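You operate a simulated robot arm through the tools that you are given. There is no shell and no other tool. Be economical: measure what you need, move in short steps, check, and stop when the job is done.

You are at the controls of a simulated two-armed robot. One attempt, no reset.

## Task
Hold the yellow scoop on the top of the timber table steady with one hand and put the grey clip in it with the other.

Only the result counts: the job must be done as asked and must still hold three seconds after the hand-in. Knocking over, shifting, dropping, spilling or breaking anything else fails it.

## Robot
Two 7-joint arms with two-finger parallel grippers on one trunk, on a base that drives. Base frame: it is fixed to the floor where the robot stands at the start and does not move with it; the origin is under the middle of the robot, x ahead of it, y to its left, z up; the surface under the hand at the start is at about z = 0.8. Units: m, degrees, N and s.
The left shoulder is at the start at [0.126, 0.174, 1.044], the right one opposite. With the tool pointing down near the work surface each hand reaches from about 0.36 to 0.76 m from the robot's upright axis, wherever it stands, measured 20 degrees to its own side. Places, roughly: yellow scoop [0.75, 1.5, 0.75]. Payload 3.6 kg a hand.
The TCP of each hand is the grasp point between the finger pads, 0.03 m short of the fingertips. In the tool frame z runs along the fingers and y along their closing line. The gripper opens to 0.11 m. The fingers are 0.02 m wide and 0.01 m thick; the gripper's body (0.048 by 0.112 m) begins 0.055 m behind the TCP.
Orientation is that of the tool frame in the base frame, as [roll, pitch, yaw] about the fixed x, y, z axes, in that order (R = Rz(yaw) Ry(pitch) Rx(roll)). With the fingers straight down and closing along the base's y, the tool's x points along the base's -x, its y along +y and its z along -z.

## Interface
- The arms move only by the tool jog_arm. It takes "left_rows", "right_rows" or both (then of equal length, played together; a hand with none holds still); each is a list of rows, each a list of 7 numbers: the shift along the tool's x, y, z in m, then the turn, a rotation vector about the tool's x, y, z in degrees, then the finger opening in m, from 0 to 0.11. In form: [[tx, ty, tz, wx, wy, wz, fingers], ...]. A call has 1 to 8 rows; each row shifts and turns the commanded pose from where the row before left it, along the tool's axes as they then stand. A row lasts 0.2 s, in which the tool goes at most 0.05 m and 8.6 degrees; a call with a longer step from one row to the next is refused whole, and so is a gripper value outside its range. Where a pose cannot be reached the arm comes as near as it can. A force on the tool above 40 N (or 10 N above the force at the start of the call, whichever is more), or a blocked arm, ends the call early, and 0.2 s more pass. The fingers move at their own pace (about 0.153 m/s each) and stop on an object; they squeeze with about 29 N. The grip force told is the motor's: it shows also when the fingers shut on nothing. Time passes only in rows, and 0.2 s behind the last, so rows that do not move let the fingers close. The reply holds the time, the measured pose of the TCP, the force on the tool along the base axes, the opening and the grip force, in the units named above and with some noise, with the torque about the TCP (base axes, N m) and any sound that the robot's microphone picked up.
- Cameras (640 x 400 px; columns grow to the right, rows downward): "scene" is now at [0.2317, 0.032, 1.2188]; the picture's right is [0.36, -0.93, -0.00], its down [-0.49, -0.19, -0.85] and it looks along [0.79, 0.30, -0.53] (base axes); focal length 290 px, centre (320, 200). "left" rides on the left gripper at [0.073, -0.017, -0.103] in its tool frame; the picture's right is [0.23, 0.97, 0.00], its down [-0.76, 0.18, -0.62] and it looks along [-0.61, 0.14, 0.78] (tool axes); focal length 222 px, centre (320, 200). "right" rides on the right gripper at [0.072, 0.017, -0.103] in its tool frame; the picture's right is [-0.23, 0.97, 0.00], its down [-0.76, -0.18, -0.62] and it looks along [-0.61, -0.14, 0.78] (tool axes); focal length 222 px, centre (320, 200).
- capture(camera): a new picture of that camera. It takes no simulated time.
- lift_body(by): slides the trunk up (or, below 0, down) by that many m; the arms and the scene camera ride with it, the base frame stays. It gives what a move gives, with no picture.
- base_move(legs): drives the robot by 1 to 6 legs, each [ahead, left, turn to the left] in m, m and degrees, along the robot's own axes; the way and the turn of a leg run together, so that a leg with both is an arc; at most 1.5 m and 180 degrees a leg. The arms and the cameras ride along, it lands a little off, and it stops where it bumps. It gives what a move gives.
- turn_head(pan, tilt): turns the head with the scene camera to pan (to the left, within 86 degrees either way) and tilt (down, from -29 to 69), counted from straight ahead of the robot. It gives what a move gives.
- measure_at(camera, pixels): for up to 12 pixels [column, row] of the newest picture of that camera ("zoom" is the newest enlarged one), the place [x, y, z] in the base frame of the surface seen there, good to about 0.002 m. It takes no simulated time.
- zoom(camera, box): a new picture of the part [left, top, right, bottom] of that camera's present view, enlarged. It takes no simulated time.
- job_done(): hands the job in; it is judged then, once.

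Go step by step. Measure first, check grasps and placings, and put right what went wrong. The budget is 80 turns and 78 pictures, counting those below and the enlarged ones. Unless the task says otherwise, let go and move clear before handing in, and close with one line.

The tools are called after "Request:" as a command line: name --argument value ..., lists and objects as JSON in quotes. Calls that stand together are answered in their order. jog_arm: Moves the arms, as the interface text tells. Its arguments: {"type":"object","properties":{"left_rows":{"type":"array","items":{"type":"array","items":{"type":"number"}}},"right_rows":{"type":"array","items":{"type":"array","items":{"type":"number"}}}},"required":[]} The other tools are called the same way: lift_body (by) slides the trunk up or down; base_move (legs) drives the base; turn_head (pan, tilt) turns the head that bears the scene camera; capture (camera) takes a picture; measure_at (camera, pixels) gives the place of the surface under pixels of a picture; zoom (camera, box) takes an enlarged picture of a part of a camera's view; job_done () hands the job in.

At the start:

```text
t: 0.0
left_eef_pos: [0.4815, 0.3434, 1.0624]
left_orientation: [-180.0, 0.0, -179.9]
left_force: [0.1, -1.0, -0.7]
left_moment: [0.01, 0.03, 0.03]
left_opening: 0.1102
left_grip_force: 0.1
right_eef_pos: [0.4397, -0.0597, 1.0124]
right_orientation: [-179.9, -0.1, 180.0]
right_force: [0.1, -0.1, 0.8]
right_moment: [-0.02, 0.02, 0.01]
right_opening: 0.1101
right_grip_force: 0.0
trunk travel left (down, up): [-0.163, 0.6]
robot x, y, heading: [-0.0038, -0.0002, 0.0]
head pan, tilt: [20.8, 31.9]
```

scene: 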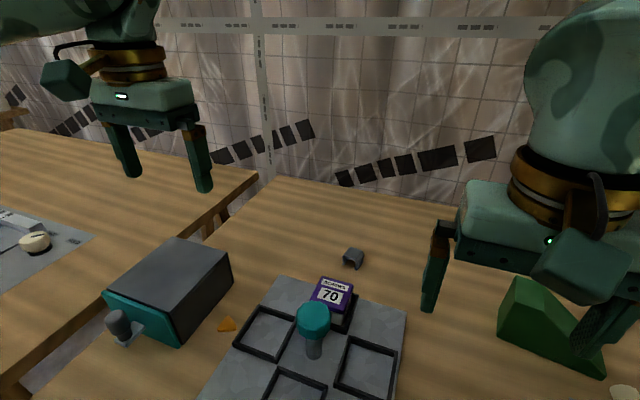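
right: 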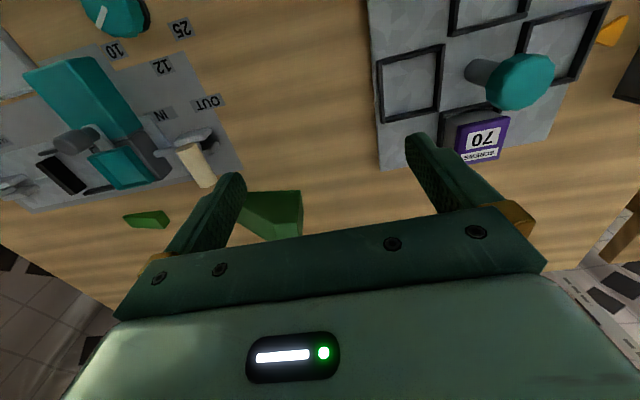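
left: 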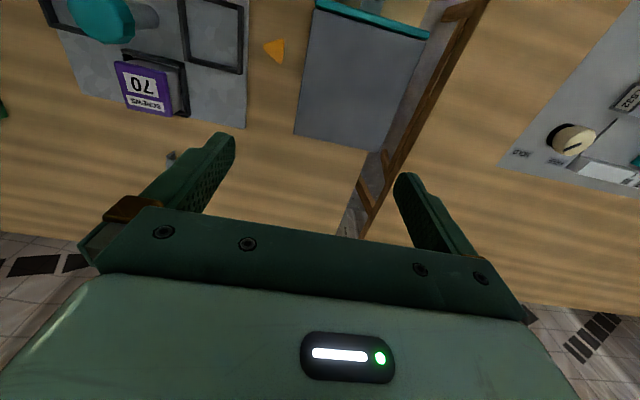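

The scene picture shows a small grey piece at (353,257), which is probably the clip. I'll measure it, zoom in on it, and turn the head towards the scoop.

Request:
measure_at --camera "scene" --pixels '[[353, 252], [346, 262], [358, 264], [353, 275], [227, 324], [332, 285], [250, 190], [320, 187], [205, 250]]'

Request:
zoom --camera "scene" --box '[313, 227, 393, 277]'

Request:
turn_head --pan 65 --tilt 25

Request:
capture --camera "scene"

```text
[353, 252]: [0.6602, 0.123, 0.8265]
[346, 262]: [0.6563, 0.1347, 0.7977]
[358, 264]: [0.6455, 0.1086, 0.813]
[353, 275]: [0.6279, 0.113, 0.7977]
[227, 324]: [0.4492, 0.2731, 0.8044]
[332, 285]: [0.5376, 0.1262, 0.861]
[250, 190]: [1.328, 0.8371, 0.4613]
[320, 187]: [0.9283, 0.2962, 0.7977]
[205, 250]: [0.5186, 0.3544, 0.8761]
```

```text
8.00 times, centred on (353, 252) of scene
```

zoom: 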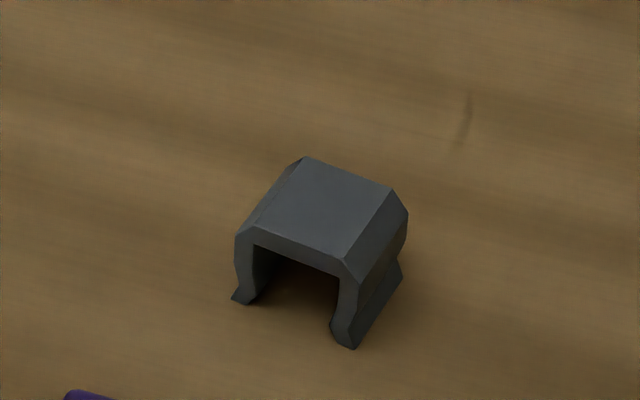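

```text
t: 1.1
left_eef_pos: [0.4802, 0.3432, 1.0626]
left_orientation: [-180.0, 0.0, -179.9]
left_force: [0.4, 0.3, 0.1]
left_moment: [0.02, -0.01, 0.0]
left_opening: 0.1098
left_grip_force: 0.1
right_eef_pos: [0.4391, -0.0584, 1.0142]
right_orientation: [180.0, -0.1, -179.9]
right_force: [0.6, 0.2, 0.3]
right_moment: [0.0, 0.0, 0.0]
right_opening: 0.1102
right_grip_force: 0.0
trunk travel left (down, up): [-0.163, 0.6]
robot x, y, heading: [-0.0036, 0.0013, 0.1]
head pan, tilt: [65.0, 25.0]
```

```text
73 pictures are left
```

scene: 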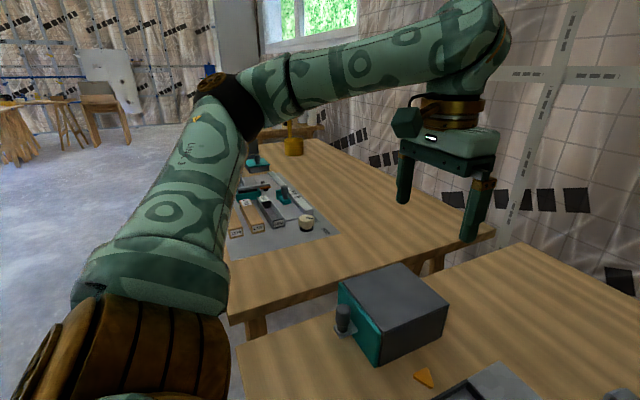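

The clip is a small grey bridge at about [0.655, 0.12], 0.03 m tall. The yellow thing at (293,135) may be the scoop, so I'll zoom in and measure it.

Request:
zoom --camera "scene" --box '[220, 105, 348, 185]'

Request:
measure_at --camera "scene" --pixels '[[293, 148], [290, 125], [305, 137], [320, 180], [262, 168], [318, 127], [470, 240], [230, 310]]'

```text
5.00 times, centred on (284, 145) of scene
```

zoom: 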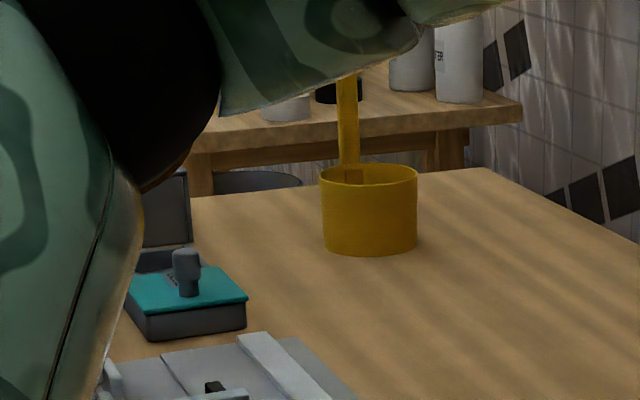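

```text
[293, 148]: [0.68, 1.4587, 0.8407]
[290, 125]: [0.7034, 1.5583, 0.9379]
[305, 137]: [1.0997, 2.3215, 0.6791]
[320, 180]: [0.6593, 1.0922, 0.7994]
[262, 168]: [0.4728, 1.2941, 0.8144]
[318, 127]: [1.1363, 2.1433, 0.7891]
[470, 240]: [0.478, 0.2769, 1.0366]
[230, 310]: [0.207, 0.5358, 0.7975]
```

The scoop is an upright cup with a vertical handle on its far side. I'll take the clip with the right hand and hold the handle with the left. First I'll shift the base left so the right hand can reach the clip well.

Request:
base_move --legs '[[0, 0.25, 0]]'

Request:
turn_head --pan -10 --tilt 40

Request:
capture --camera "scene"

```text
t: 3.0
left_eef_pos: [0.4748, 0.5882, 1.0621]
left_orientation: [-179.9, 0.1, 179.2]
left_force: [-1.8, 0.5, -0.3]
left_moment: [-0.08, -0.08, -0.01]
left_opening: 0.1104
left_grip_force: 0.0
right_eef_pos: [0.427, 0.1856, 1.0139]
right_orientation: [-179.9, 0.0, 179.0]
right_force: [-0.9, 1.0, 0.3]
right_moment: [-0.1, 0.03, -0.01]
right_opening: 0.1102
right_grip_force: 0.0
trunk travel left (down, up): [-0.163, 0.6]
robot x, y, heading: [-0.0054, 0.2531, -0.7]
head pan, tilt: [65.0, 25.0]
```

```text
t: 4.4
left_eef_pos: [0.4765, 0.5863, 1.0618]
left_orientation: [-180.0, 0.0, 179.2]
left_force: [-0.2, 0.4, 0.0]
left_moment: [-0.04, -0.01, -0.01]
left_opening: 0.11
left_grip_force: 0.1
right_eef_pos: [0.4268, 0.1844, 1.0151]
right_orientation: [180.0, -0.1, 179.1]
right_force: [-0.8, -0.2, 0.1]
right_moment: [-0.02, 0.01, -0.01]
right_opening: 0.1101
right_grip_force: 0.0
trunk travel left (down, up): [-0.163, 0.6]
robot x, y, heading: [-0.0096, 0.2512, -0.9]
head pan, tilt: [-10.0, 40.0]
```

```text
71 pictures are left
```

scene: 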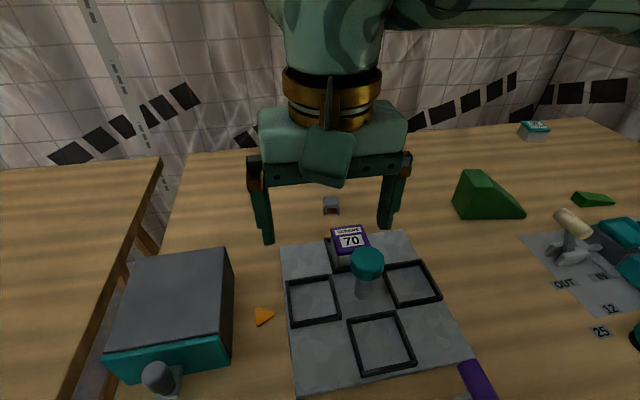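

The clip now shows at (331,206). I'll zoom in so I can measure its orientation.

Request:
zoom --camera "scene" --box '[299, 186, 363, 226]'

```text
10.00 times, centred on (331, 206) of scene
```

zoom: 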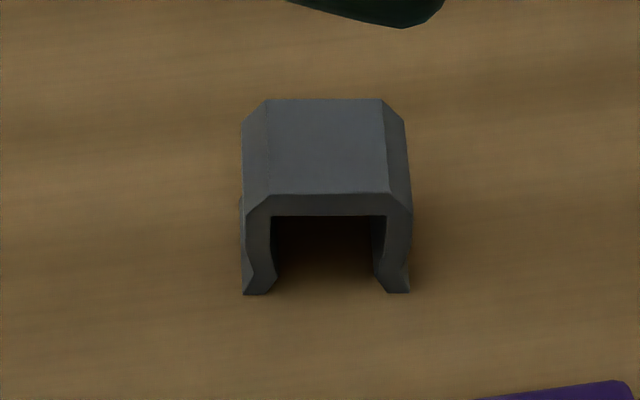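

Request:
measure_at --camera "zoom" --pixels '[[270, 103], [378, 103], [384, 188], [270, 190], [325, 145], [259, 285], [396, 285], [250, 150], [400, 150]]'

```text
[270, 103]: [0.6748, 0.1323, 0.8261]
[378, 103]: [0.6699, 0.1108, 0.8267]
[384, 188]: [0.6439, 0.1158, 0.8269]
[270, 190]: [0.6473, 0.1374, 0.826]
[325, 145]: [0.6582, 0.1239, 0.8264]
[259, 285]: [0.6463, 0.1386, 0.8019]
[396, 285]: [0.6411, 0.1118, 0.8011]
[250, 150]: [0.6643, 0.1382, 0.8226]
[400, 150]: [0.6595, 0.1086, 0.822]
```

The clip is at (0.659, 0.124) with its top at z 0.8265. It is about 0.033 m across the legs, and its channel axis is turned about -11° from x. I'll bring the right hand above it with its yaw matched.

Request:
jog_arm --right_rows '[[-0.0388, -0.0094, 0, 0, 0, 0, 0.08], [-0.0388, -0.0094, 0, 0, 0, 0, 0.08], [-0.0388, -0.0094, 0, 0, 0, 0, 0.08], [-0.0388, -0.0094, 0, 0, 0, 0, 0.08], [-0.0388, -0.0094, 0, 0, 0, 0, 0.08], [-0.0388, -0.0094, 0, 0, 0, 0, 0.08], [0, 0, 0.03, 0, 0, 5.55, 0.08], [0, 0, 0.03, 0, 0, 5.55, 0.08]]'

Request:
capture --camera "right"

```text
t: 6.2
left_eef_pos: [0.4764, 0.586, 1.0634]
left_orientation: [-179.9, 0.1, 179.1]
left_force: [0.9, -0.3, -0.2]
left_moment: [-0.01, -0.01, -0.03]
left_opening: 0.1102
left_grip_force: 0.0
right_eef_pos: [0.609, 0.1373, 0.951]
right_orientation: [179.9, -0.1, 168.0]
right_force: [0.1, -0.3, 0.7]
right_moment: [0.01, -0.01, -0.03]
right_opening: 0.08
right_grip_force: 0.1
right hand out of reach, approached as far as the arm can: row 5, 6
trunk travel left (down, up): [-0.163, 0.6]
robot x, y, heading: [-0.0132, 0.2491, -1.1]
head pan, tilt: [-10.0, 40.0]
```

```text
69 pictures are left
```

right: 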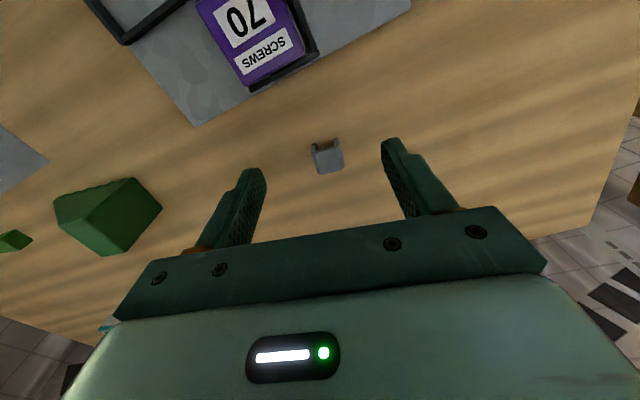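

The reach ran short at that height, so I'll descend first and then move forward over the clip.

Request:
jog_arm --right_rows '[[0, 0, 0.035, 0, 0, 0, 0.08], [0, 0, 0.035, 0, 0, 0, 0.08], [-0.026, -0.0014, 0, 0, 0, 0, 0.08], [-0.026, -0.0014, 0, 0, 0, 0, 0.08], [0, 0, 0, 0, 0, 0, 0.08]]'

Request:
capture --camera "right"

```text
t: 7.4
left_eef_pos: [0.4739, 0.5864, 1.063]
left_orientation: [-179.9, 0.1, 179.3]
left_force: [-0.3, 0.4, -0.3]
left_moment: [0.01, 0.01, 0.01]
left_opening: 0.1101
left_grip_force: 0.1
right_eef_pos: [0.6614, 0.1238, 0.8823]
right_orientation: [-179.9, -0.1, 168.0]
right_force: [0.2, 0.3, -0.3]
right_moment: [-0.01, 0.03, 0.0]
right_opening: 0.0802
right_grip_force: 0.1
trunk travel left (down, up): [-0.163, 0.6]
robot x, y, heading: [-0.0106, 0.2481, -0.9]
head pan, tilt: [-10.0, 40.0]
```

```text
68 pictures are left
```

right: 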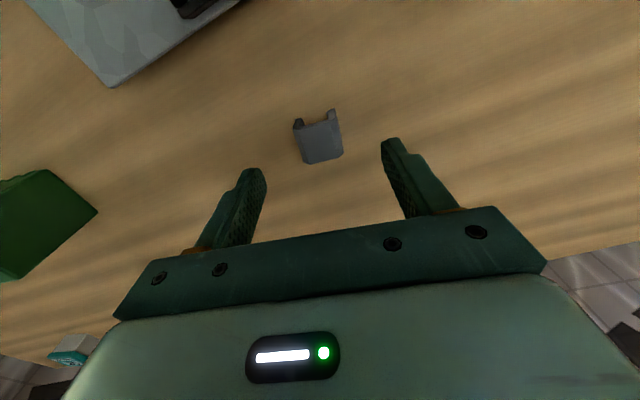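

The hand reads (0.661, 0.124). I'll check the clip's place from this camera before going down.

Request:
measure_at --camera "right" --pixels '[[320, 140], [302, 140], [338, 138], [322, 158], [303, 125], [335, 118]]'

```text
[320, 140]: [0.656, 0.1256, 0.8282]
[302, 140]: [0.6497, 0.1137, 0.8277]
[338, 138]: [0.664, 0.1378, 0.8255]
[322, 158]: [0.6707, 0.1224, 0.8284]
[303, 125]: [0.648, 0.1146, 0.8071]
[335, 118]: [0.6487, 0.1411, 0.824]
```

The camera agrees, and the clip lines up with the fingers. I'll descend to z 0.834 and close.

Request:
jog_arm --right_rows '[[0.001, 0, 0.024, 0, 0, 0, 0.08], [0.001, 0, 0.024, 0, 0, 0, 0.08], [0, 0, 0, 0, 0, 0, 0.05], [0, 0, 0, 0, 0, 0, 0.02], [0, 0, 0, 0, 0, 0, 0.015], [0, 0, 0, 0, 0, 0, 0.015]]'

Request:
capture --camera "right"

```text
t: 8.8
left_eef_pos: [0.4751, 0.5864, 1.0624]
left_orientation: [180.0, -0.1, 179.2]
left_force: [0.5, 0.1, -0.4]
left_moment: [0.02, 0.02, -0.02]
left_opening: 0.1102
left_grip_force: 0.1
right_eef_pos: [0.6589, 0.122, 0.8359]
right_orientation: [180.0, -0.1, 168.0]
right_force: [-0.5, 0.5, 0.4]
right_moment: [0.01, 0.01, -0.01]
right_opening: 0.0331
right_grip_force: 19.9
trunk travel left (down, up): [-0.163, 0.6]
robot x, y, heading: [-0.0088, 0.2536, -0.9]
head pan, tilt: [-10.0, 40.0]
```

```text
67 pictures are left
```

right: 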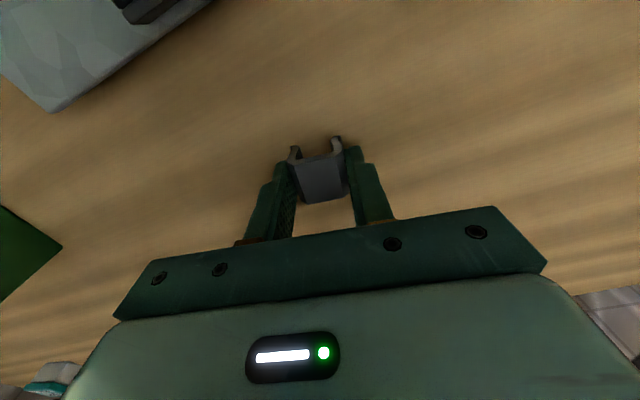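

The clip is held, with the opening at 0.033 and a grip of 20 N. I'll lift it and pull the hand back.

Request:
jog_arm --right_rows '[[0, 0, -0.03, 0, 0, 0, 0.015], [0, 0, -0.04, 0, 0, 0, 0.015], [0.01, 0, -0.04, 0, 0, 0, 0.015], [0.03, 0, -0.03, 0, 0, 0, 0.015], [0.03, 0, -0.03, 0, 0, 0, 0.015], [0.03, 0, -0.03, 0, 0, 0, 0.015], [0.03, 0, -0.03, 0, 0, 0, 0.015], [0.04, 0, 0, 0, 0, 0, 0.015]]'

Request:
turn_head --pan 45 --tilt 45

Request:
capture --camera "scene"

Request:
capture --camera "right"

```text
t: 10.6
left_eef_pos: [0.4748, 0.5856, 1.0627]
left_orientation: [-179.9, 0.0, 179.2]
left_force: [0.0, -0.3, 0.1]
left_moment: [-0.01, -0.03, 0.0]
left_opening: 0.1099
left_grip_force: 0.0
right_eef_pos: [0.4905, 0.1591, 1.0666]
right_orientation: [-179.9, 0.0, 168.0]
right_force: [0.3, -0.4, 0.0]
right_moment: [0.0, 0.0, 0.0]
right_opening: 0.0328
right_grip_force: 20.4
trunk travel left (down, up): [-0.163, 0.6]
robot x, y, heading: [-0.0088, 0.2491, -0.7]
head pan, tilt: [-10.0, 40.0]
```

```text
t: 11.9
left_eef_pos: [0.4756, 0.5857, 1.063]
left_orientation: [-180.0, 0.1, 179.3]
left_force: [0.2, -0.2, 0.3]
left_moment: [0.02, -0.01, 0.0]
left_opening: 0.1103
left_grip_force: 0.0
right_eef_pos: [0.4919, 0.1584, 1.0662]
right_orientation: [180.0, -0.1, 168.0]
right_force: [-0.1, -1.1, -0.4]
right_moment: [-0.03, -0.01, 0.0]
right_opening: 0.0333
right_grip_force: 20.3
trunk travel left (down, up): [-0.163, 0.6]
robot x, y, heading: [-0.0106, 0.2512, -1.1]
head pan, tilt: [45.0, 45.0]
```

```text
66 pictures are left
```

scene: 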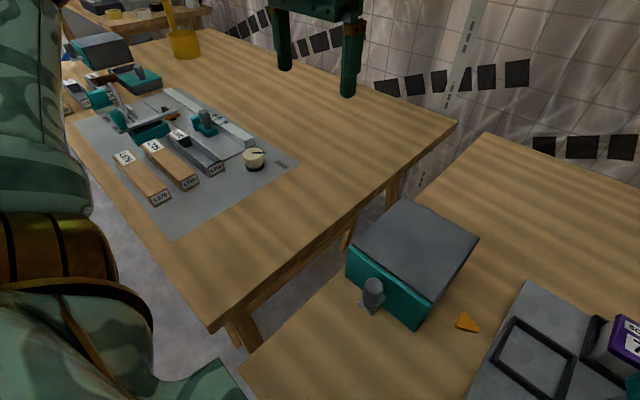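

```text
65 pictures are left
```

right: 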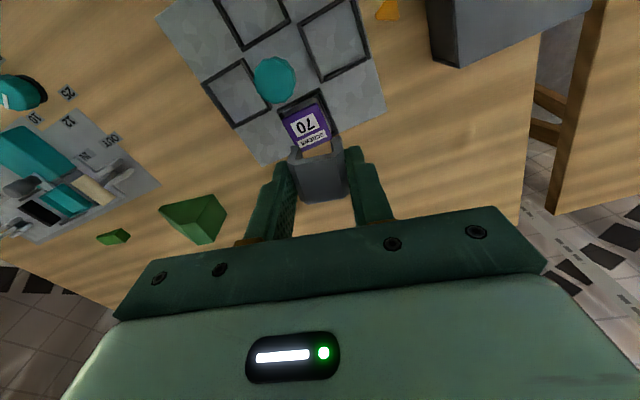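

The clip is safely held. I'll measure the near edge of the left table before driving along it.

Request:
measure_at --camera "scene" --pixels '[[80, 155], [213, 325], [250, 365], [165, 240], [185, 55], [252, 158], [110, 55], [455, 120]]'

```text
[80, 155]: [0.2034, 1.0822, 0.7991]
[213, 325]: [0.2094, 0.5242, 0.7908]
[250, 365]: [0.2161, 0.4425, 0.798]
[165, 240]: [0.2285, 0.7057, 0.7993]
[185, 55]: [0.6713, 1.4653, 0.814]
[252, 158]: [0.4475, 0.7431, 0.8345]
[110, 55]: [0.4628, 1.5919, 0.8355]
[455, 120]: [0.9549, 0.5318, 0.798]
```

Both tables share a near edge at x≈0.2, so the way left looks open. I'll drive there and look.

Request:
base_move --legs '[[0, 0.6, 1], [0, 0.63, 0]]'

Request:
turn_head --pan 0 --tilt 40

Request:
capture --camera "scene"

```text
t: 15.4
left_eef_pos: [0.4722, 1.1862, 1.062]
left_orientation: [179.9, 0.0, 179.9]
left_force: [-0.3, 0.3, 0.1]
left_moment: [0.02, 0.01, 0.0]
left_opening: 0.1099
left_grip_force: 0.1
right_eef_pos: [0.4951, 0.7606, 1.0655]
right_orientation: [-179.9, -0.1, 168.9]
right_force: [1.4, -0.6, -0.9]
right_moment: [0.0, 0.0, 0.01]
right_opening: 0.0332
right_grip_force: 20.2
trunk travel left (down, up): [-0.163, 0.6]
robot x, y, heading: [-0.0118, 0.8421, -0.0]
head pan, tilt: [45.0, 45.0]
stopped in leg 2: the robot was blocked; the commanded pose is now the measured one
```

```text
t: 16.6
left_eef_pos: [0.4718, 1.1863, 1.0623]
left_orientation: [180.0, -0.1, 179.9]
left_force: [-0.8, -0.2, -0.4]
left_moment: [-0.02, 0.04, -0.01]
left_opening: 0.1098
left_grip_force: 0.0
right_eef_pos: [0.4944, 0.7591, 1.0662]
right_orientation: [-179.9, -0.2, 168.7]
right_force: [-0.6, -0.1, -1.1]
right_moment: [0.0, 0.02, 0.01]
right_opening: 0.0328
right_grip_force: 20.1
trunk travel left (down, up): [-0.163, 0.6]
robot x, y, heading: [-0.008, 0.8441, -0.1]
head pan, tilt: [0.0, 40.0]
```

```text
64 pictures are left
```

scene: 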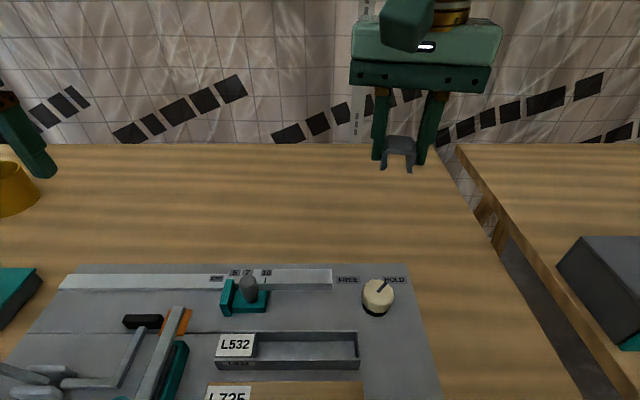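

The base was blocked at y≈0.84. I'll look left and down to see what is in the way.

Request:
turn_head --pan 86 --tilt 60

Request:
capture --camera "scene"

Request:
turn_head --pan 86 --tilt 25

Request:
capture --camera "scene"

Request:
capture --camera "left"

```text
t: 18.1
left_eef_pos: [0.4728, 1.1868, 1.0619]
left_orientation: [-179.9, 0.1, 179.9]
left_force: [-0.3, 0.3, -0.7]
left_moment: [0.04, 0.01, 0.0]
left_opening: 0.1101
left_grip_force: 0.1
right_eef_pos: [0.4934, 0.7593, 1.0664]
right_orientation: [-179.9, -0.1, 168.7]
right_force: [0.1, 0.0, -0.7]
right_moment: [0.02, 0.04, -0.01]
right_opening: 0.0332
right_grip_force: 20.3
trunk travel left (down, up): [-0.163, 0.6]
robot x, y, heading: [-0.0097, 0.8462, -0.2]
head pan, tilt: [85.9, 60.0]
```

```text
63 pictures are left
```

scene: 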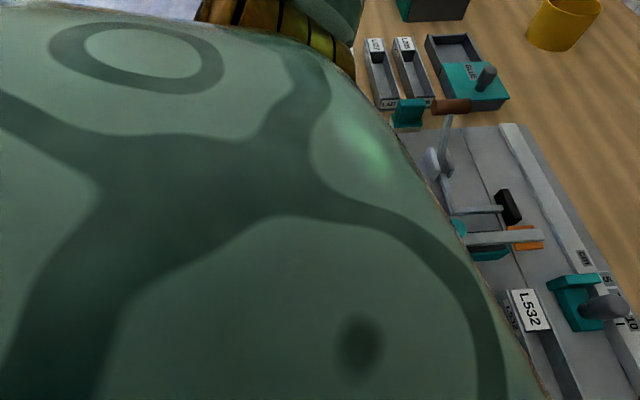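

```text
t: 19.2
left_eef_pos: [0.4725, 1.1851, 1.0628]
left_orientation: [179.9, 0.0, 179.8]
left_force: [0.9, -0.3, -0.1]
left_moment: [0.0, 0.01, 0.03]
left_opening: 0.1099
left_grip_force: 0.2
right_eef_pos: [0.4936, 0.7593, 1.0663]
right_orientation: [-179.9, 0.0, 168.7]
right_force: [0.0, 0.4, -0.1]
right_moment: [-0.02, 0.01, 0.03]
right_opening: 0.0331
right_grip_force: 20.3
trunk travel left (down, up): [-0.163, 0.6]
robot x, y, heading: [-0.0092, 0.845, -0.4]
head pan, tilt: [85.9, 25.0]
```

```text
62 pictures are left
```

scene: 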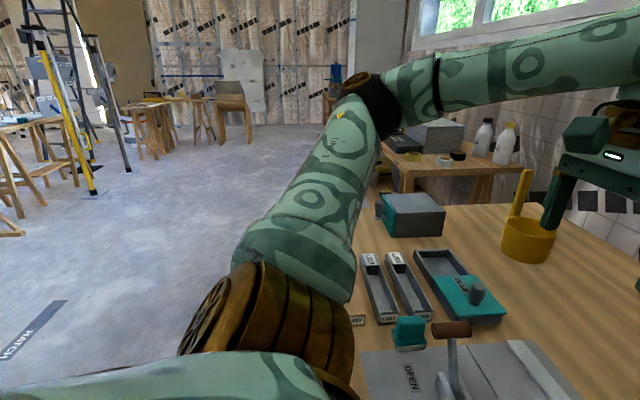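

```text
61 pictures are left
```

left: 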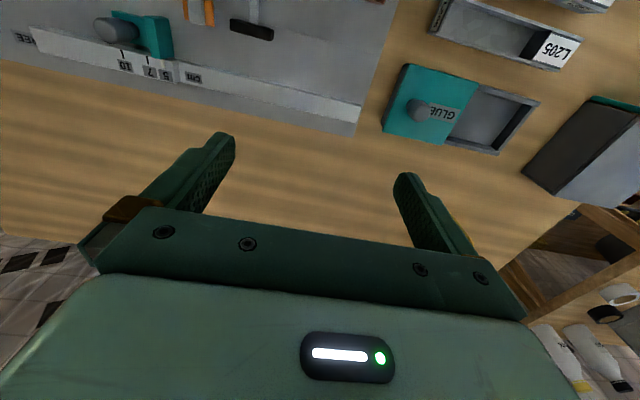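

Nothing on the table stopped it. Something low, hidden under the left arm, may be blocking the base, so I'll back off and look.

Request:
base_move --legs '[[-0.4, 0, 0]]'

Request:
turn_head --pan 45 --tilt 45

Request:
capture --camera "scene"

```text
t: 21.6
left_eef_pos: [0.0771, 1.1864, 1.062]
left_orientation: [-180.0, 0.1, 179.8]
left_force: [-0.3, -0.3, -0.1]
left_moment: [-0.01, -0.02, -0.02]
left_opening: 0.1099
left_grip_force: 0.2
right_eef_pos: [0.1008, 0.7609, 1.0666]
right_orientation: [-179.9, -0.1, 168.8]
right_force: [0.0, -0.9, 0.1]
right_moment: [0.03, -0.03, 0.03]
right_opening: 0.0337
right_grip_force: 19.6
trunk travel left (down, up): [-0.163, 0.6]
robot x, y, heading: [-0.4068, 0.8463, -0.5]
head pan, tilt: [85.9, 25.0]
```

```text
t: 22.7
left_eef_pos: [0.0774, 1.187, 1.0628]
left_orientation: [179.9, 0.0, 179.9]
left_force: [0.2, 0.7, 0.0]
left_moment: [-0.01, -0.03, 0.02]
left_opening: 0.1102
left_grip_force: 0.1
right_eef_pos: [0.102, 0.7613, 1.0662]
right_orientation: [-179.9, -0.2, 168.9]
right_force: [-0.3, 0.9, 0.0]
right_moment: [0.02, 0.0, 0.0]
right_opening: 0.0331
right_grip_force: 20.3
trunk travel left (down, up): [-0.163, 0.6]
robot x, y, heading: [-0.403, 0.8468, -0.1]
head pan, tilt: [45.0, 45.0]
```

```text
60 pictures are left
```

scene: 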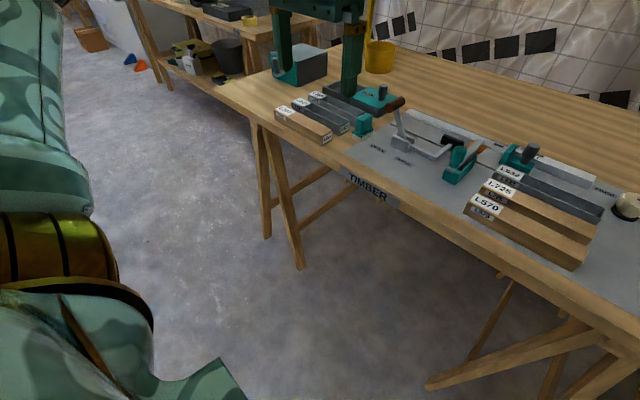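

The table stands on splayed trestle legs, with feet at (300,265) and (432,385), and the base hit one of them. I'll measure the feet.

Request:
measure_at --camera "scene" --pixels '[[300, 266], [268, 236], [432, 386], [250, 105], [220, 85], [350, 190], [378, 65], [298, 60], [160, 85], [300, 130]]'

```text
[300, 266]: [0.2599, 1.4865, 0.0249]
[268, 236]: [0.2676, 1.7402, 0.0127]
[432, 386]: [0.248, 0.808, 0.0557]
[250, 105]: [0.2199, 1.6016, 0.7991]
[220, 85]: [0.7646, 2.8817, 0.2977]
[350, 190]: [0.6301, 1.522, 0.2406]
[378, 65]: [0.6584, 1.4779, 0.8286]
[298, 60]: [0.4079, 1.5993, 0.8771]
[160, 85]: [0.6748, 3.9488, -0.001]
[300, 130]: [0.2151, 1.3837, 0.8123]
```

The feet stick out to x≈0.25 at y = 0.81, 1.49 and 1.74. So I'll drive left from back here, then come forward to about x = -0.04.

Request:
base_move --legs '[[0, 0.65, 0], [0.36, 0, 0]]'

Request:
turn_head --pan 0 --tilt 35

Request:
capture --camera "scene"

Request:
capture --camera "left"

```text
t: 28.3
left_eef_pos: [0.4504, 1.8377, 1.0619]
left_orientation: [-180.0, 0.0, 179.5]
left_force: [0.0, 0.2, -1.0]
left_moment: [0.0, -0.01, -0.01]
left_opening: 0.1099
left_grip_force: 0.0
right_eef_pos: [0.4703, 1.4101, 1.0667]
right_orientation: [-179.9, -0.1, 168.5]
right_force: [0.1, -0.6, -0.4]
right_moment: [-0.02, 0.0, -0.01]
right_opening: 0.033
right_grip_force: 19.6
trunk travel left (down, up): [-0.163, 0.6]
robot x, y, heading: [-0.0328, 1.499, -0.9]
head pan, tilt: [45.0, 45.0]
```

```text
t: 29.4
left_eef_pos: [0.4486, 1.8382, 1.0624]
left_orientation: [179.9, 0.0, 179.6]
left_force: [-0.3, -0.2, -0.1]
left_moment: [0.02, -0.01, -0.02]
left_opening: 0.1097
left_grip_force: 0.0
right_eef_pos: [0.4697, 1.4115, 1.065]
right_orientation: [-179.9, -0.2, 168.5]
right_force: [0.2, -0.2, -0.1]
right_moment: [-0.01, 0.0, 0.0]
right_opening: 0.0331
right_grip_force: 20.0
trunk travel left (down, up): [-0.163, 0.6]
robot x, y, heading: [-0.0335, 1.4979, -0.5]
head pan, tilt: [0.0, 35.0]
```

```text
59 pictures are left
```

scene: 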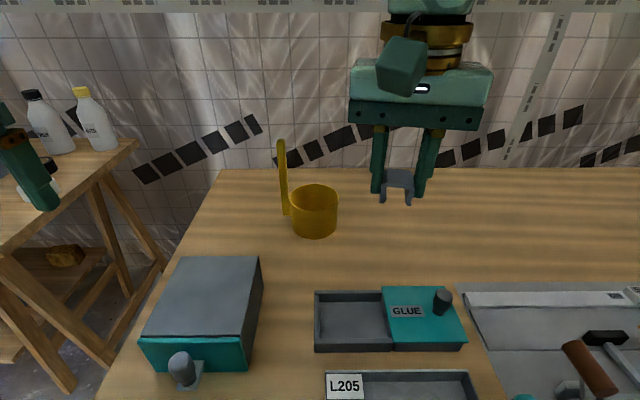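

```text
58 pictures are left
```

left: 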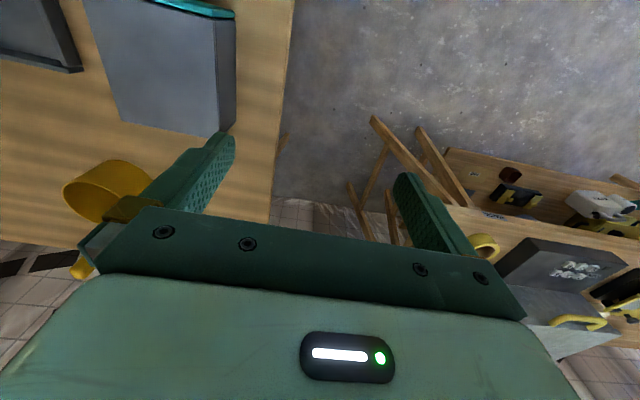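

Now the scoop is in clear view at (314,210), with its handle rising on the left. I'll zoom in and measure it.

Request:
zoom --camera "scene" --box '[230, 130, 390, 230]'

Request:
measure_at --camera "zoom" --pixels '[[205, 40], [214, 100], [220, 180], [224, 240], [224, 300], [240, 310], [340, 220], [250, 270], [433, 260], [340, 300], [340, 415], [340, 255]]'

```text
4.00 times, centred on (310, 180) of scene
```

zoom: 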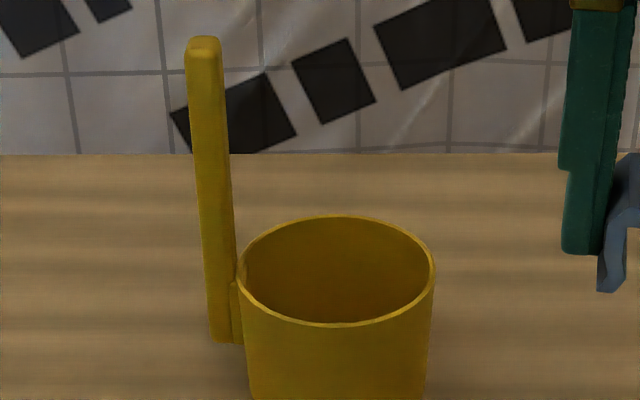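

```text
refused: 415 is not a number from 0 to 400
```

Request:
measure_at --camera "zoom" --pixels '[[205, 50], [200, 100], [212, 180], [224, 240], [220, 330], [237, 320], [340, 216], [240, 275], [433, 260], [340, 326], [340, 270], [340, 390]]'

Request:
measure_at --camera "scene" --pixels '[[314, 236], [297, 228], [332, 228], [282, 142], [205, 275], [260, 262], [350, 300], [440, 298], [218, 180]]'

```text
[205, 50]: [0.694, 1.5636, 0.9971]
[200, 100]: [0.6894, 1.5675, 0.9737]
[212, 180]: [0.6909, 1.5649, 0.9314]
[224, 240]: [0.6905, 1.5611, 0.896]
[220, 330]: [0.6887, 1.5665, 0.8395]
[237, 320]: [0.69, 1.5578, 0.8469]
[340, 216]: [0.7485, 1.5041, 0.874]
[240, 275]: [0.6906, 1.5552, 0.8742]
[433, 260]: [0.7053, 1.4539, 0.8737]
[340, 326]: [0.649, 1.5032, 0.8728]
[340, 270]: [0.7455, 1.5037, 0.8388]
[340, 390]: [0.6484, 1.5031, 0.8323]
```

```text
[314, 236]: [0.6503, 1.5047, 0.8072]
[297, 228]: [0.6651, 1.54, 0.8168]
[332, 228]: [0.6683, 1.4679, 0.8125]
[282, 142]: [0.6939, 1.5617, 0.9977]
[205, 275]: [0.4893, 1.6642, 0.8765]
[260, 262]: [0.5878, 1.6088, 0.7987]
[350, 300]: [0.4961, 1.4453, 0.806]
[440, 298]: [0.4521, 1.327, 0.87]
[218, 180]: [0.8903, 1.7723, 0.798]
```

The cup centre is (0.699, 1.504), the rim is at z 0.874 and the outer radius is 0.05. The handle is vertical at about (0.70, 1.564), with its top at z 1.0. I'll move the right hand aside and bring the left hand in front of the handle, to grip it closing along y with a 45° forward tilt.

Request:
jog_arm --left_rows '[[0, 0, 0, 0, 0, 0, 0.07], [-0.0159, -0.0391, 0.004, 0, 0, 0, 0.07], [-0.0159, -0.0391, 0.004, 0, 0, 0, 0.07], [-0.0159, -0.0391, 0.004, 0, 0, 0, 0.07], [-0.0159, -0.0391, 0.004, 0, 0, 0, 0.07], [-0.0159, -0.0391, 0.004, 0, 0, 0, 0.07], [-0.0159, -0.0391, 0.004, 0, 0, 0, 0.07], [-0.0159, -0.0391, 0.004, 0, 0, 0, 0.07]]' --right_rows '[[0, -0.035, 0, 0, 0, 0, 0.015], [0, -0.035, 0, 0, 0, 0, 0.015], [0, -0.035, 0, 0, 0, 0, 0.015], [0, -0.035, 0, 0, 0, 0, 0.015], [0, 0, 0, 0, 0, 0, 0.015], [0, 0, 0, 0, 0, 0, 0.015], [0, 0, 0, 0, 0, 0, 0.015], [0, 0, 0, 0, 0, 0, 0.015]]'

Request:
jog_arm --left_rows '[[0, 0, 0, 0, -7.5, 0, 0.07], [0, 0, 0, 0, -7.5, 0, 0.07], [0, 0, 0, 0, -7.5, 0, 0.07], [0, 0, 0, 0, -7.5, 0, 0.07], [0, 0, 0, 0, -7.5, 0, 0.07], [0, 0, 0, 0, -7.5, 0, 0.07]]'

Request:
capture --camera "left"

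Request:
capture --camera "scene"

```text
t: 31.2
left_eef_pos: [0.5611, 1.561, 1.035]
left_orientation: [179.9, 0.1, 179.5]
left_force: [-0.4, -0.2, -0.2]
left_moment: [0.01, 0.01, -0.04]
left_opening: 0.07
left_grip_force: 0.1
right_eef_pos: [0.4416, 1.2725, 1.0665]
right_orientation: [180.0, -0.1, 168.5]
right_force: [-1.1, 0.0, -0.2]
right_moment: [0.01, -0.03, 0.04]
right_opening: 0.0331
right_grip_force: 19.9
trunk travel left (down, up): [-0.163, 0.6]
robot x, y, heading: [-0.0336, 1.4992, -0.4]
head pan, tilt: [0.0, 35.0]
```

```text
t: 32.6
left_eef_pos: [0.5595, 1.5616, 1.0347]
left_orientation: [-179.9, 45.1, 179.6]
left_force: [-0.3, 0.8, -0.4]
left_moment: [0.0, -0.02, 0.0]
left_opening: 0.0703
left_grip_force: 0.0
right_eef_pos: [0.442, 1.2748, 1.0679]
right_orientation: [-179.9, -0.1, 168.5]
right_force: [0.0, 0.0, 0.4]
right_moment: [0.0, -0.01, -0.01]
right_opening: 0.0333
right_grip_force: 20.1
trunk travel left (down, up): [-0.163, 0.6]
robot x, y, heading: [-0.0389, 1.4989, -0.5]
head pan, tilt: [0.0, 35.0]
```

```text
56 pictures are left
```

left: 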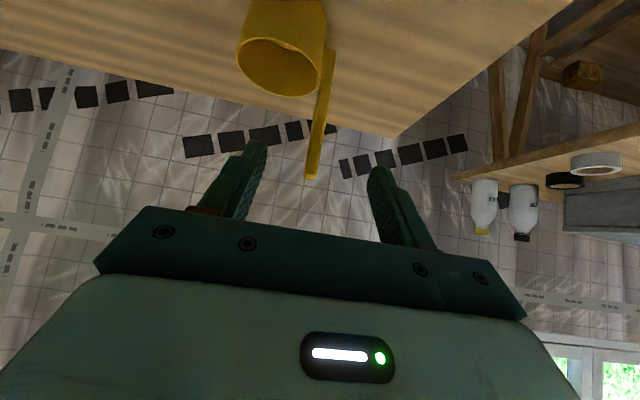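

```text
55 pictures are left
```

scene: 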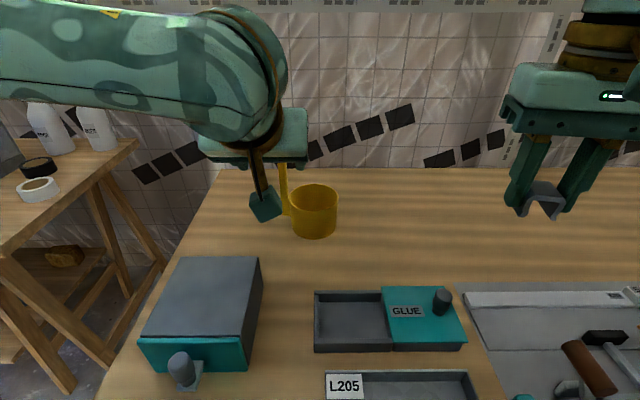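

The handle appears between the fingers in the left view, around (320,120). I'll zoom in to get its exact y faces.

Request:
zoom --camera "left" --box '[240, 40, 400, 190]'

```text
2.67 times, centred on (320, 115) of left
```

zoom: 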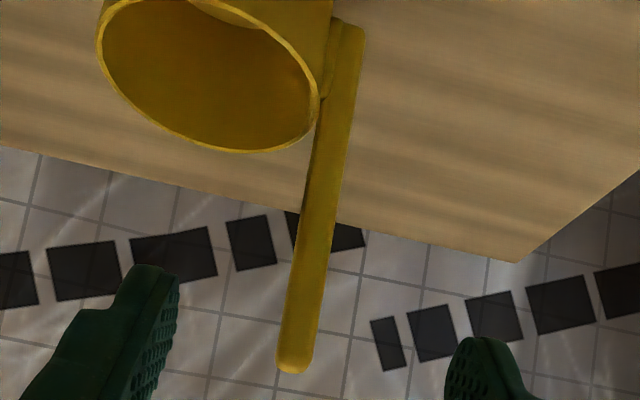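

Request:
measure_at --camera "zoom" --pixels '[[303, 250], [315, 250], [328, 250], [290, 320], [318, 320], [295, 365], [340, 130], [318, 170], [345, 170]]'

```text
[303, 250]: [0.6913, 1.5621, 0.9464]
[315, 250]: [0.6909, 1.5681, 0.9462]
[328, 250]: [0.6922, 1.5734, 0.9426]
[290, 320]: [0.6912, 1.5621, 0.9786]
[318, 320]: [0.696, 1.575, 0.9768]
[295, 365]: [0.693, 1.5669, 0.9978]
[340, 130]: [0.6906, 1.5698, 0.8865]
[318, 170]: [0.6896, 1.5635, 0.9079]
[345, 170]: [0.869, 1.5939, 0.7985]
```

The handle spans y 1.5605–1.575, so its centre is 1.568. I'll line up and approach part of the way.

Request:
jog_arm --left_rows '[[-0.0235, 0.0037, 0, 0, 0, 0, 0.07], [-0.023, 0.0037, 0, 0, 0, 0, 0.07], [0, 0, 0.035, 0, 0, 0, 0.06], [0, 0, 0.035, 0, 0, 0, 0.06], [0, 0, 0.03, 0, 0, 0, 0.06], [0, 0, 0, 0, 0, 0, 0.06]]'

Request:
zoom --camera "left" --box '[200, 60, 440, 210]'

```text
t: 34.0
left_eef_pos: [0.6619, 1.5698, 0.9948]
left_orientation: [-180.0, 45.1, 179.5]
left_force: [-0.4, -0.7, 1.0]
left_moment: [-0.01, 0.0, 0.01]
left_opening: 0.06
left_grip_force: 0.1
right_eef_pos: [0.4411, 1.2745, 1.0675]
right_orientation: [179.9, -0.1, 168.4]
right_force: [0.0, -0.7, 0.5]
right_moment: [0.01, -0.01, 0.02]
right_opening: 0.0331
right_grip_force: 20.1
trunk travel left (down, up): [-0.163, 0.6]
robot x, y, heading: [-0.0344, 1.4979, -0.4]
head pan, tilt: [0.0, 35.0]
```

```text
2.67 times, centred on (320, 135) of left
```

zoom: 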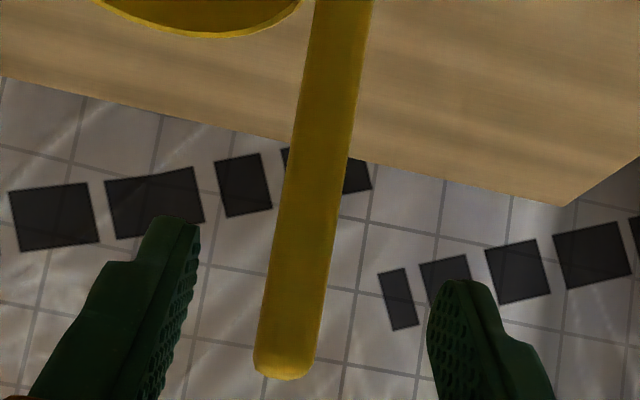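

The handle sits between the fingers. One more measurement will settle the centring.

Request:
measure_at --camera "zoom" --pixels '[[276, 260], [305, 260], [334, 260], [290, 160], [345, 160], [262, 350], [315, 350]]'

```text
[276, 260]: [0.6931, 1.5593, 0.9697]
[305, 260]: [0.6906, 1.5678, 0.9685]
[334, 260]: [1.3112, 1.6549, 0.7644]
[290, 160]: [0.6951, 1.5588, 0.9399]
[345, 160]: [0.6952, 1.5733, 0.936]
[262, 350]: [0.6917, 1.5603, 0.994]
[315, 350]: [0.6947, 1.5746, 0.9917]
```

The handle centre is at y≈1.567. I'll shift by -0.002, go the rest of the way, and close gently.

Request:
jog_arm --left_rows '[[0, -0.002, 0.025, 0, 0, 0, 0.06], [-0.002, 0, 0.024, 0, 0, 0, 0.06], [0, 0, 0, 0, 0, 0, 0.04], [0, 0, 0, 0, 0, 0, 0.025], [0, 0, 0, 0, 0, 0, 0.02]]'

Request:
zoom --camera "left" --box '[200, 60, 440, 210]'

```text
t: 35.2
left_eef_pos: [0.6984, 1.5686, 0.9625]
left_orientation: [180.0, 45.0, 179.6]
left_force: [-0.4, -0.7, -0.4]
left_moment: [-0.01, 0.04, 0.03]
left_opening: 0.0201
left_grip_force: 0.1
right_eef_pos: [0.4424, 1.2734, 1.0681]
right_orientation: [-179.9, -0.1, 168.6]
right_force: [0.0, 0.5, -0.2]
right_moment: [0.01, -0.02, 0.03]
right_opening: 0.0333
right_grip_force: 20.1
trunk travel left (down, up): [-0.163, 0.6]
robot x, y, heading: [-0.0304, 1.4992, -0.7]
head pan, tilt: [0.0, 35.0]
```

```text
2.67 times, centred on (320, 135) of left
```

zoom: 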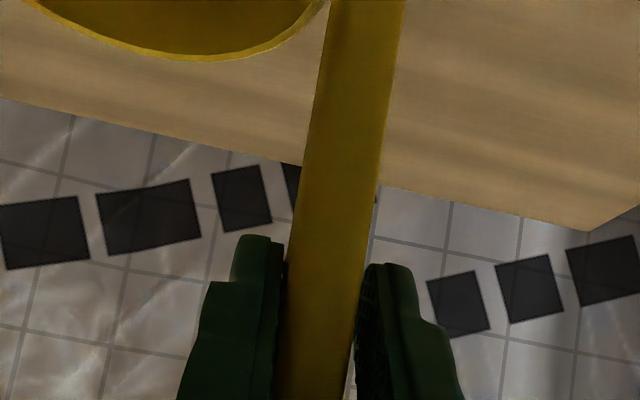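

The fingers straddle the handle with about 2 mm to spare, a bit closer on the inner side. I'll nudge by -0.001 and close fully.

Request:
jog_arm --left_rows '[[0, -0.001, 0, 0, 0, 0, 0.02], [0, 0, 0, 0, 0, 0, 0.012], [0, 0, 0, 0, 0, 0, 0.005], [0, 0, 0, 0, 0, 0, 0.005]]'

Request:
capture --camera "scene"

Request:
zoom --camera "left" --box '[200, 0, 440, 150]'

```text
t: 36.2
left_eef_pos: [0.6994, 1.5667, 0.963]
left_orientation: [180.0, 45.1, 179.7]
left_force: [1.1, -1.9, 2.0]
left_moment: [-0.12, -0.18, -0.02]
left_opening: 0.0157
left_grip_force: 29.6
right_eef_pos: [0.4429, 1.2741, 1.0668]
right_orientation: [-179.9, -0.1, 168.5]
right_force: [0.0, -1.0, -0.5]
right_moment: [0.0, -0.01, -0.02]
right_opening: 0.033
right_grip_force: 19.8
trunk travel left (down, up): [-0.163, 0.6]
robot x, y, heading: [-0.0341, 1.4983, -0.4]
head pan, tilt: [0.0, 35.0]
```

```text
51 pictures are left
```

scene: 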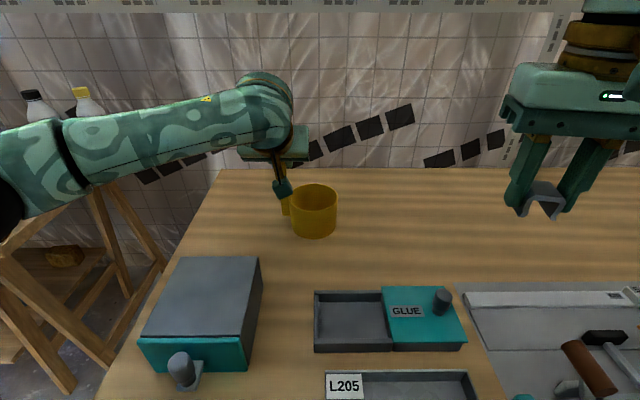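

```text
2.67 times, centred on (320, 75) of left
```

zoom: 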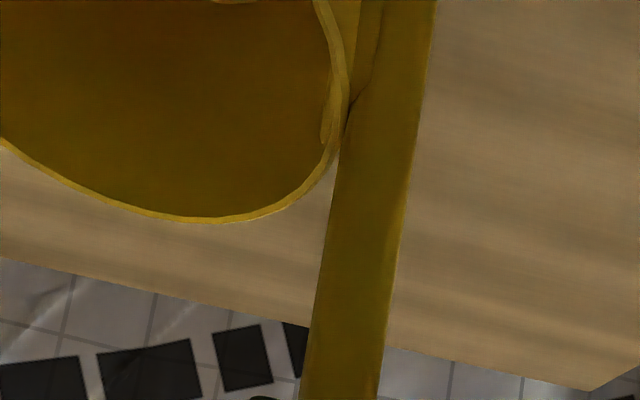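

The scoop is held, with the opening at 0.0157 and a grip of 29.6 N, and it hasn't moved. Now I'll orient the right hand: undo the yaw, tilt it forward 22° and lean it right 22°, to stay clear of the left hand.

Request:
jog_arm --right_rows '[[0, 0, 0, 0, 0, -5.75, 0.015], [0, 0, 0, 0, 0, -5.75, 0.015], [0, 0, 0, 0, -7.4, 0, 0.015], [0, 0, 0, 0, -7.4, 0, 0.015], [0, 0, 0, 0, -7.4, 0, 0.015], [0, 0, 0, -7.4, 0, 0, 0.015], [0, 0, 0, -7.4, 0, 0, 0.015], [0, 0, 0, -7.4, 0, 0, 0.015]]'

Request:
capture --camera "right"

```text
t: 38.0
left_eef_pos: [0.6979, 1.5667, 0.9633]
left_orientation: [180.0, 44.9, 179.5]
left_force: [-0.1, -1.1, 3.0]
left_moment: [-0.08, 0.03, 0.03]
left_opening: 0.0156
left_grip_force: 29.0
right_eef_pos: [0.4413, 1.2744, 1.0658]
right_orientation: [157.7, 22.1, -180.0]
right_force: [0.3, -1.0, -0.4]
right_moment: [-0.02, 0.02, 0.0]
right_opening: 0.0332
right_grip_force: 19.7
trunk travel left (down, up): [-0.163, 0.6]
robot x, y, heading: [-0.0294, 1.4985, -0.5]
head pan, tilt: [0.0, 35.0]
```

```text
49 pictures are left
```

right: 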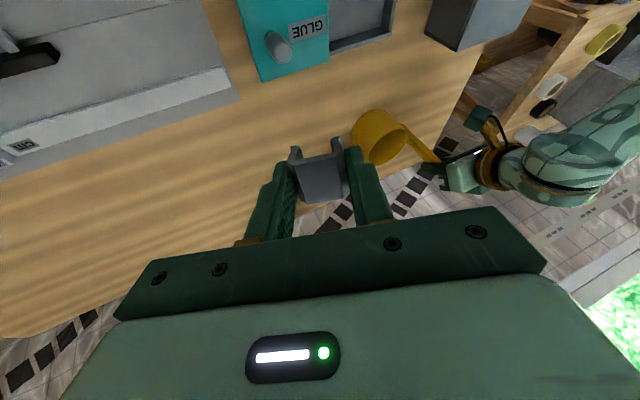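

I'll add a little more lean, to 30°, and bring the clip to a waypoint right of the cup, above rim height.

Request:
jog_arm --right_rows '[[0, 0, 0, -7.7, 0, 0, 0.015], [-0.0266, -0.00127, 0.03237, 0, 0, 0, 0.015], [-0.0266, -0.00127, 0.03237, 0, 0, 0, 0.015], [-0.0266, -0.00127, 0.03237, 0, 0, 0, 0.015], [-0.0266, -0.00127, 0.03237, 0, 0, 0, 0.015], [-0.0266, -0.00127, 0.03237, 0, 0, 0, 0.015], [-0.0266, -0.00127, 0.03237, 0, 0, 0, 0.015], [-0.0266, -0.00127, 0.03237, 0, 0, 0, 0.015]]'

Request:
capture --camera "right"

Request:
capture --camera "scene"

```text
t: 39.8
left_eef_pos: [0.6976, 1.5672, 0.9623]
left_orientation: [180.0, 45.0, 179.6]
left_force: [-0.1, -0.6, 3.3]
left_moment: [0.05, -0.06, 0.0]
left_opening: 0.0155
left_grip_force: 29.2
right_eef_pos: [0.6892, 1.3801, 0.9521]
right_orientation: [150.2, 22.1, 179.8]
right_force: [-0.2, 1.0, -0.4]
right_moment: [-0.01, -0.02, -0.01]
right_opening: 0.0329
right_grip_force: 20.2
trunk travel left (down, up): [-0.163, 0.6]
robot x, y, heading: [-0.0334, 1.4995, -0.4]
head pan, tilt: [0.0, 35.0]
```

```text
48 pictures are left
```

right: 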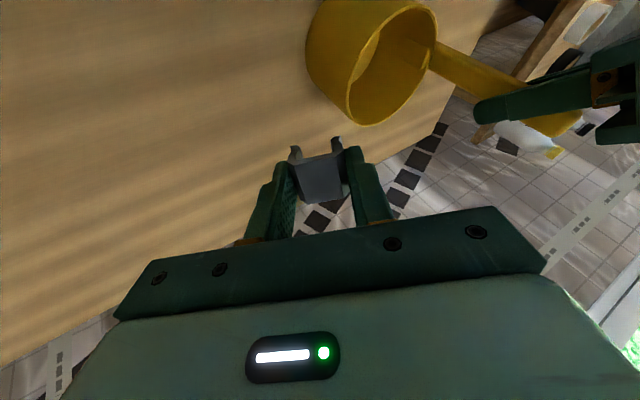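

```text
47 pictures are left
```

scene: 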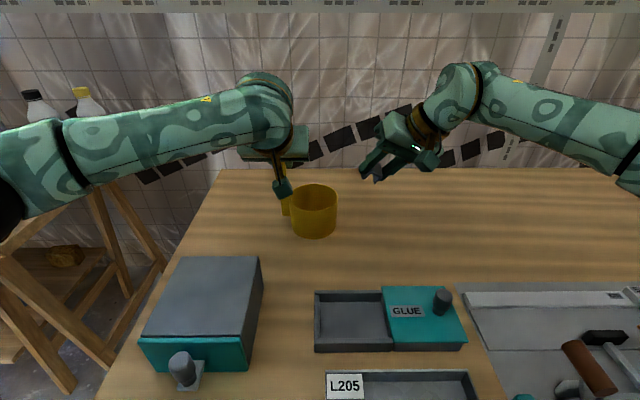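

The way over is clear. I'll move in over the cup, still above the rim.

Request:
jog_arm --right_rows '[[0.0007, 0.0204, 0.01365, 0, 0, 0, 0.015], [0.0007, 0.0204, 0.01365, 0, 0, 0, 0.015], [0.0007, 0.0204, 0.01365, 0, 0, 0, 0.015], [0.0007, 0.0204, 0.01365, 0, 0, 0, 0.015]]'

Request:
capture --camera "right"

Request:
zoom --camera "scene" --box '[220, 130, 380, 250]'

```text
t: 40.8
left_eef_pos: [0.6976, 1.566, 0.9644]
left_orientation: [-179.9, 44.9, 179.5]
left_force: [-0.1, -0.3, 4.0]
left_moment: [-0.09, 0.06, -0.04]
left_opening: 0.0155
left_grip_force: 29.3
right_eef_pos: [0.6907, 1.4775, 0.9437]
right_orientation: [150.2, 22.0, 179.9]
right_force: [-0.7, 0.2, -0.5]
right_moment: [-0.01, 0.01, 0.01]
right_opening: 0.0328
right_grip_force: 20.3
trunk travel left (down, up): [-0.163, 0.6]
robot x, y, heading: [-0.0337, 1.4998, -0.5]
head pan, tilt: [0.0, 35.0]
```

```text
46 pictures are left
```

right: 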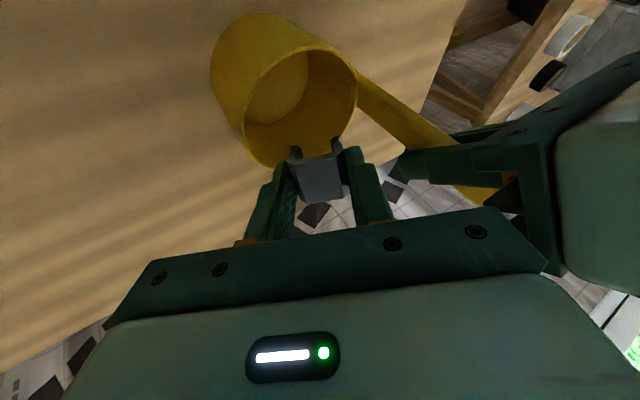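

```text
3.33 times, centred on (300, 190) of scene
```

zoom: 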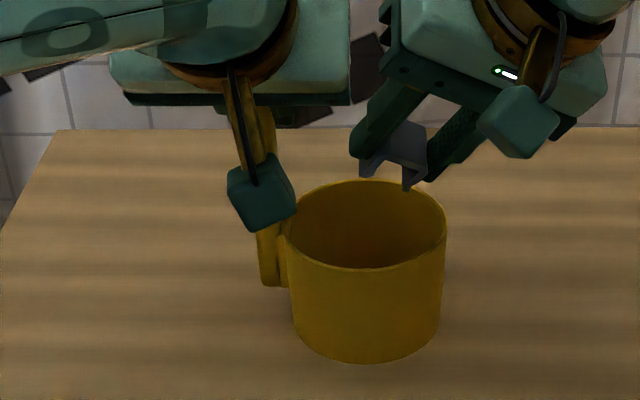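

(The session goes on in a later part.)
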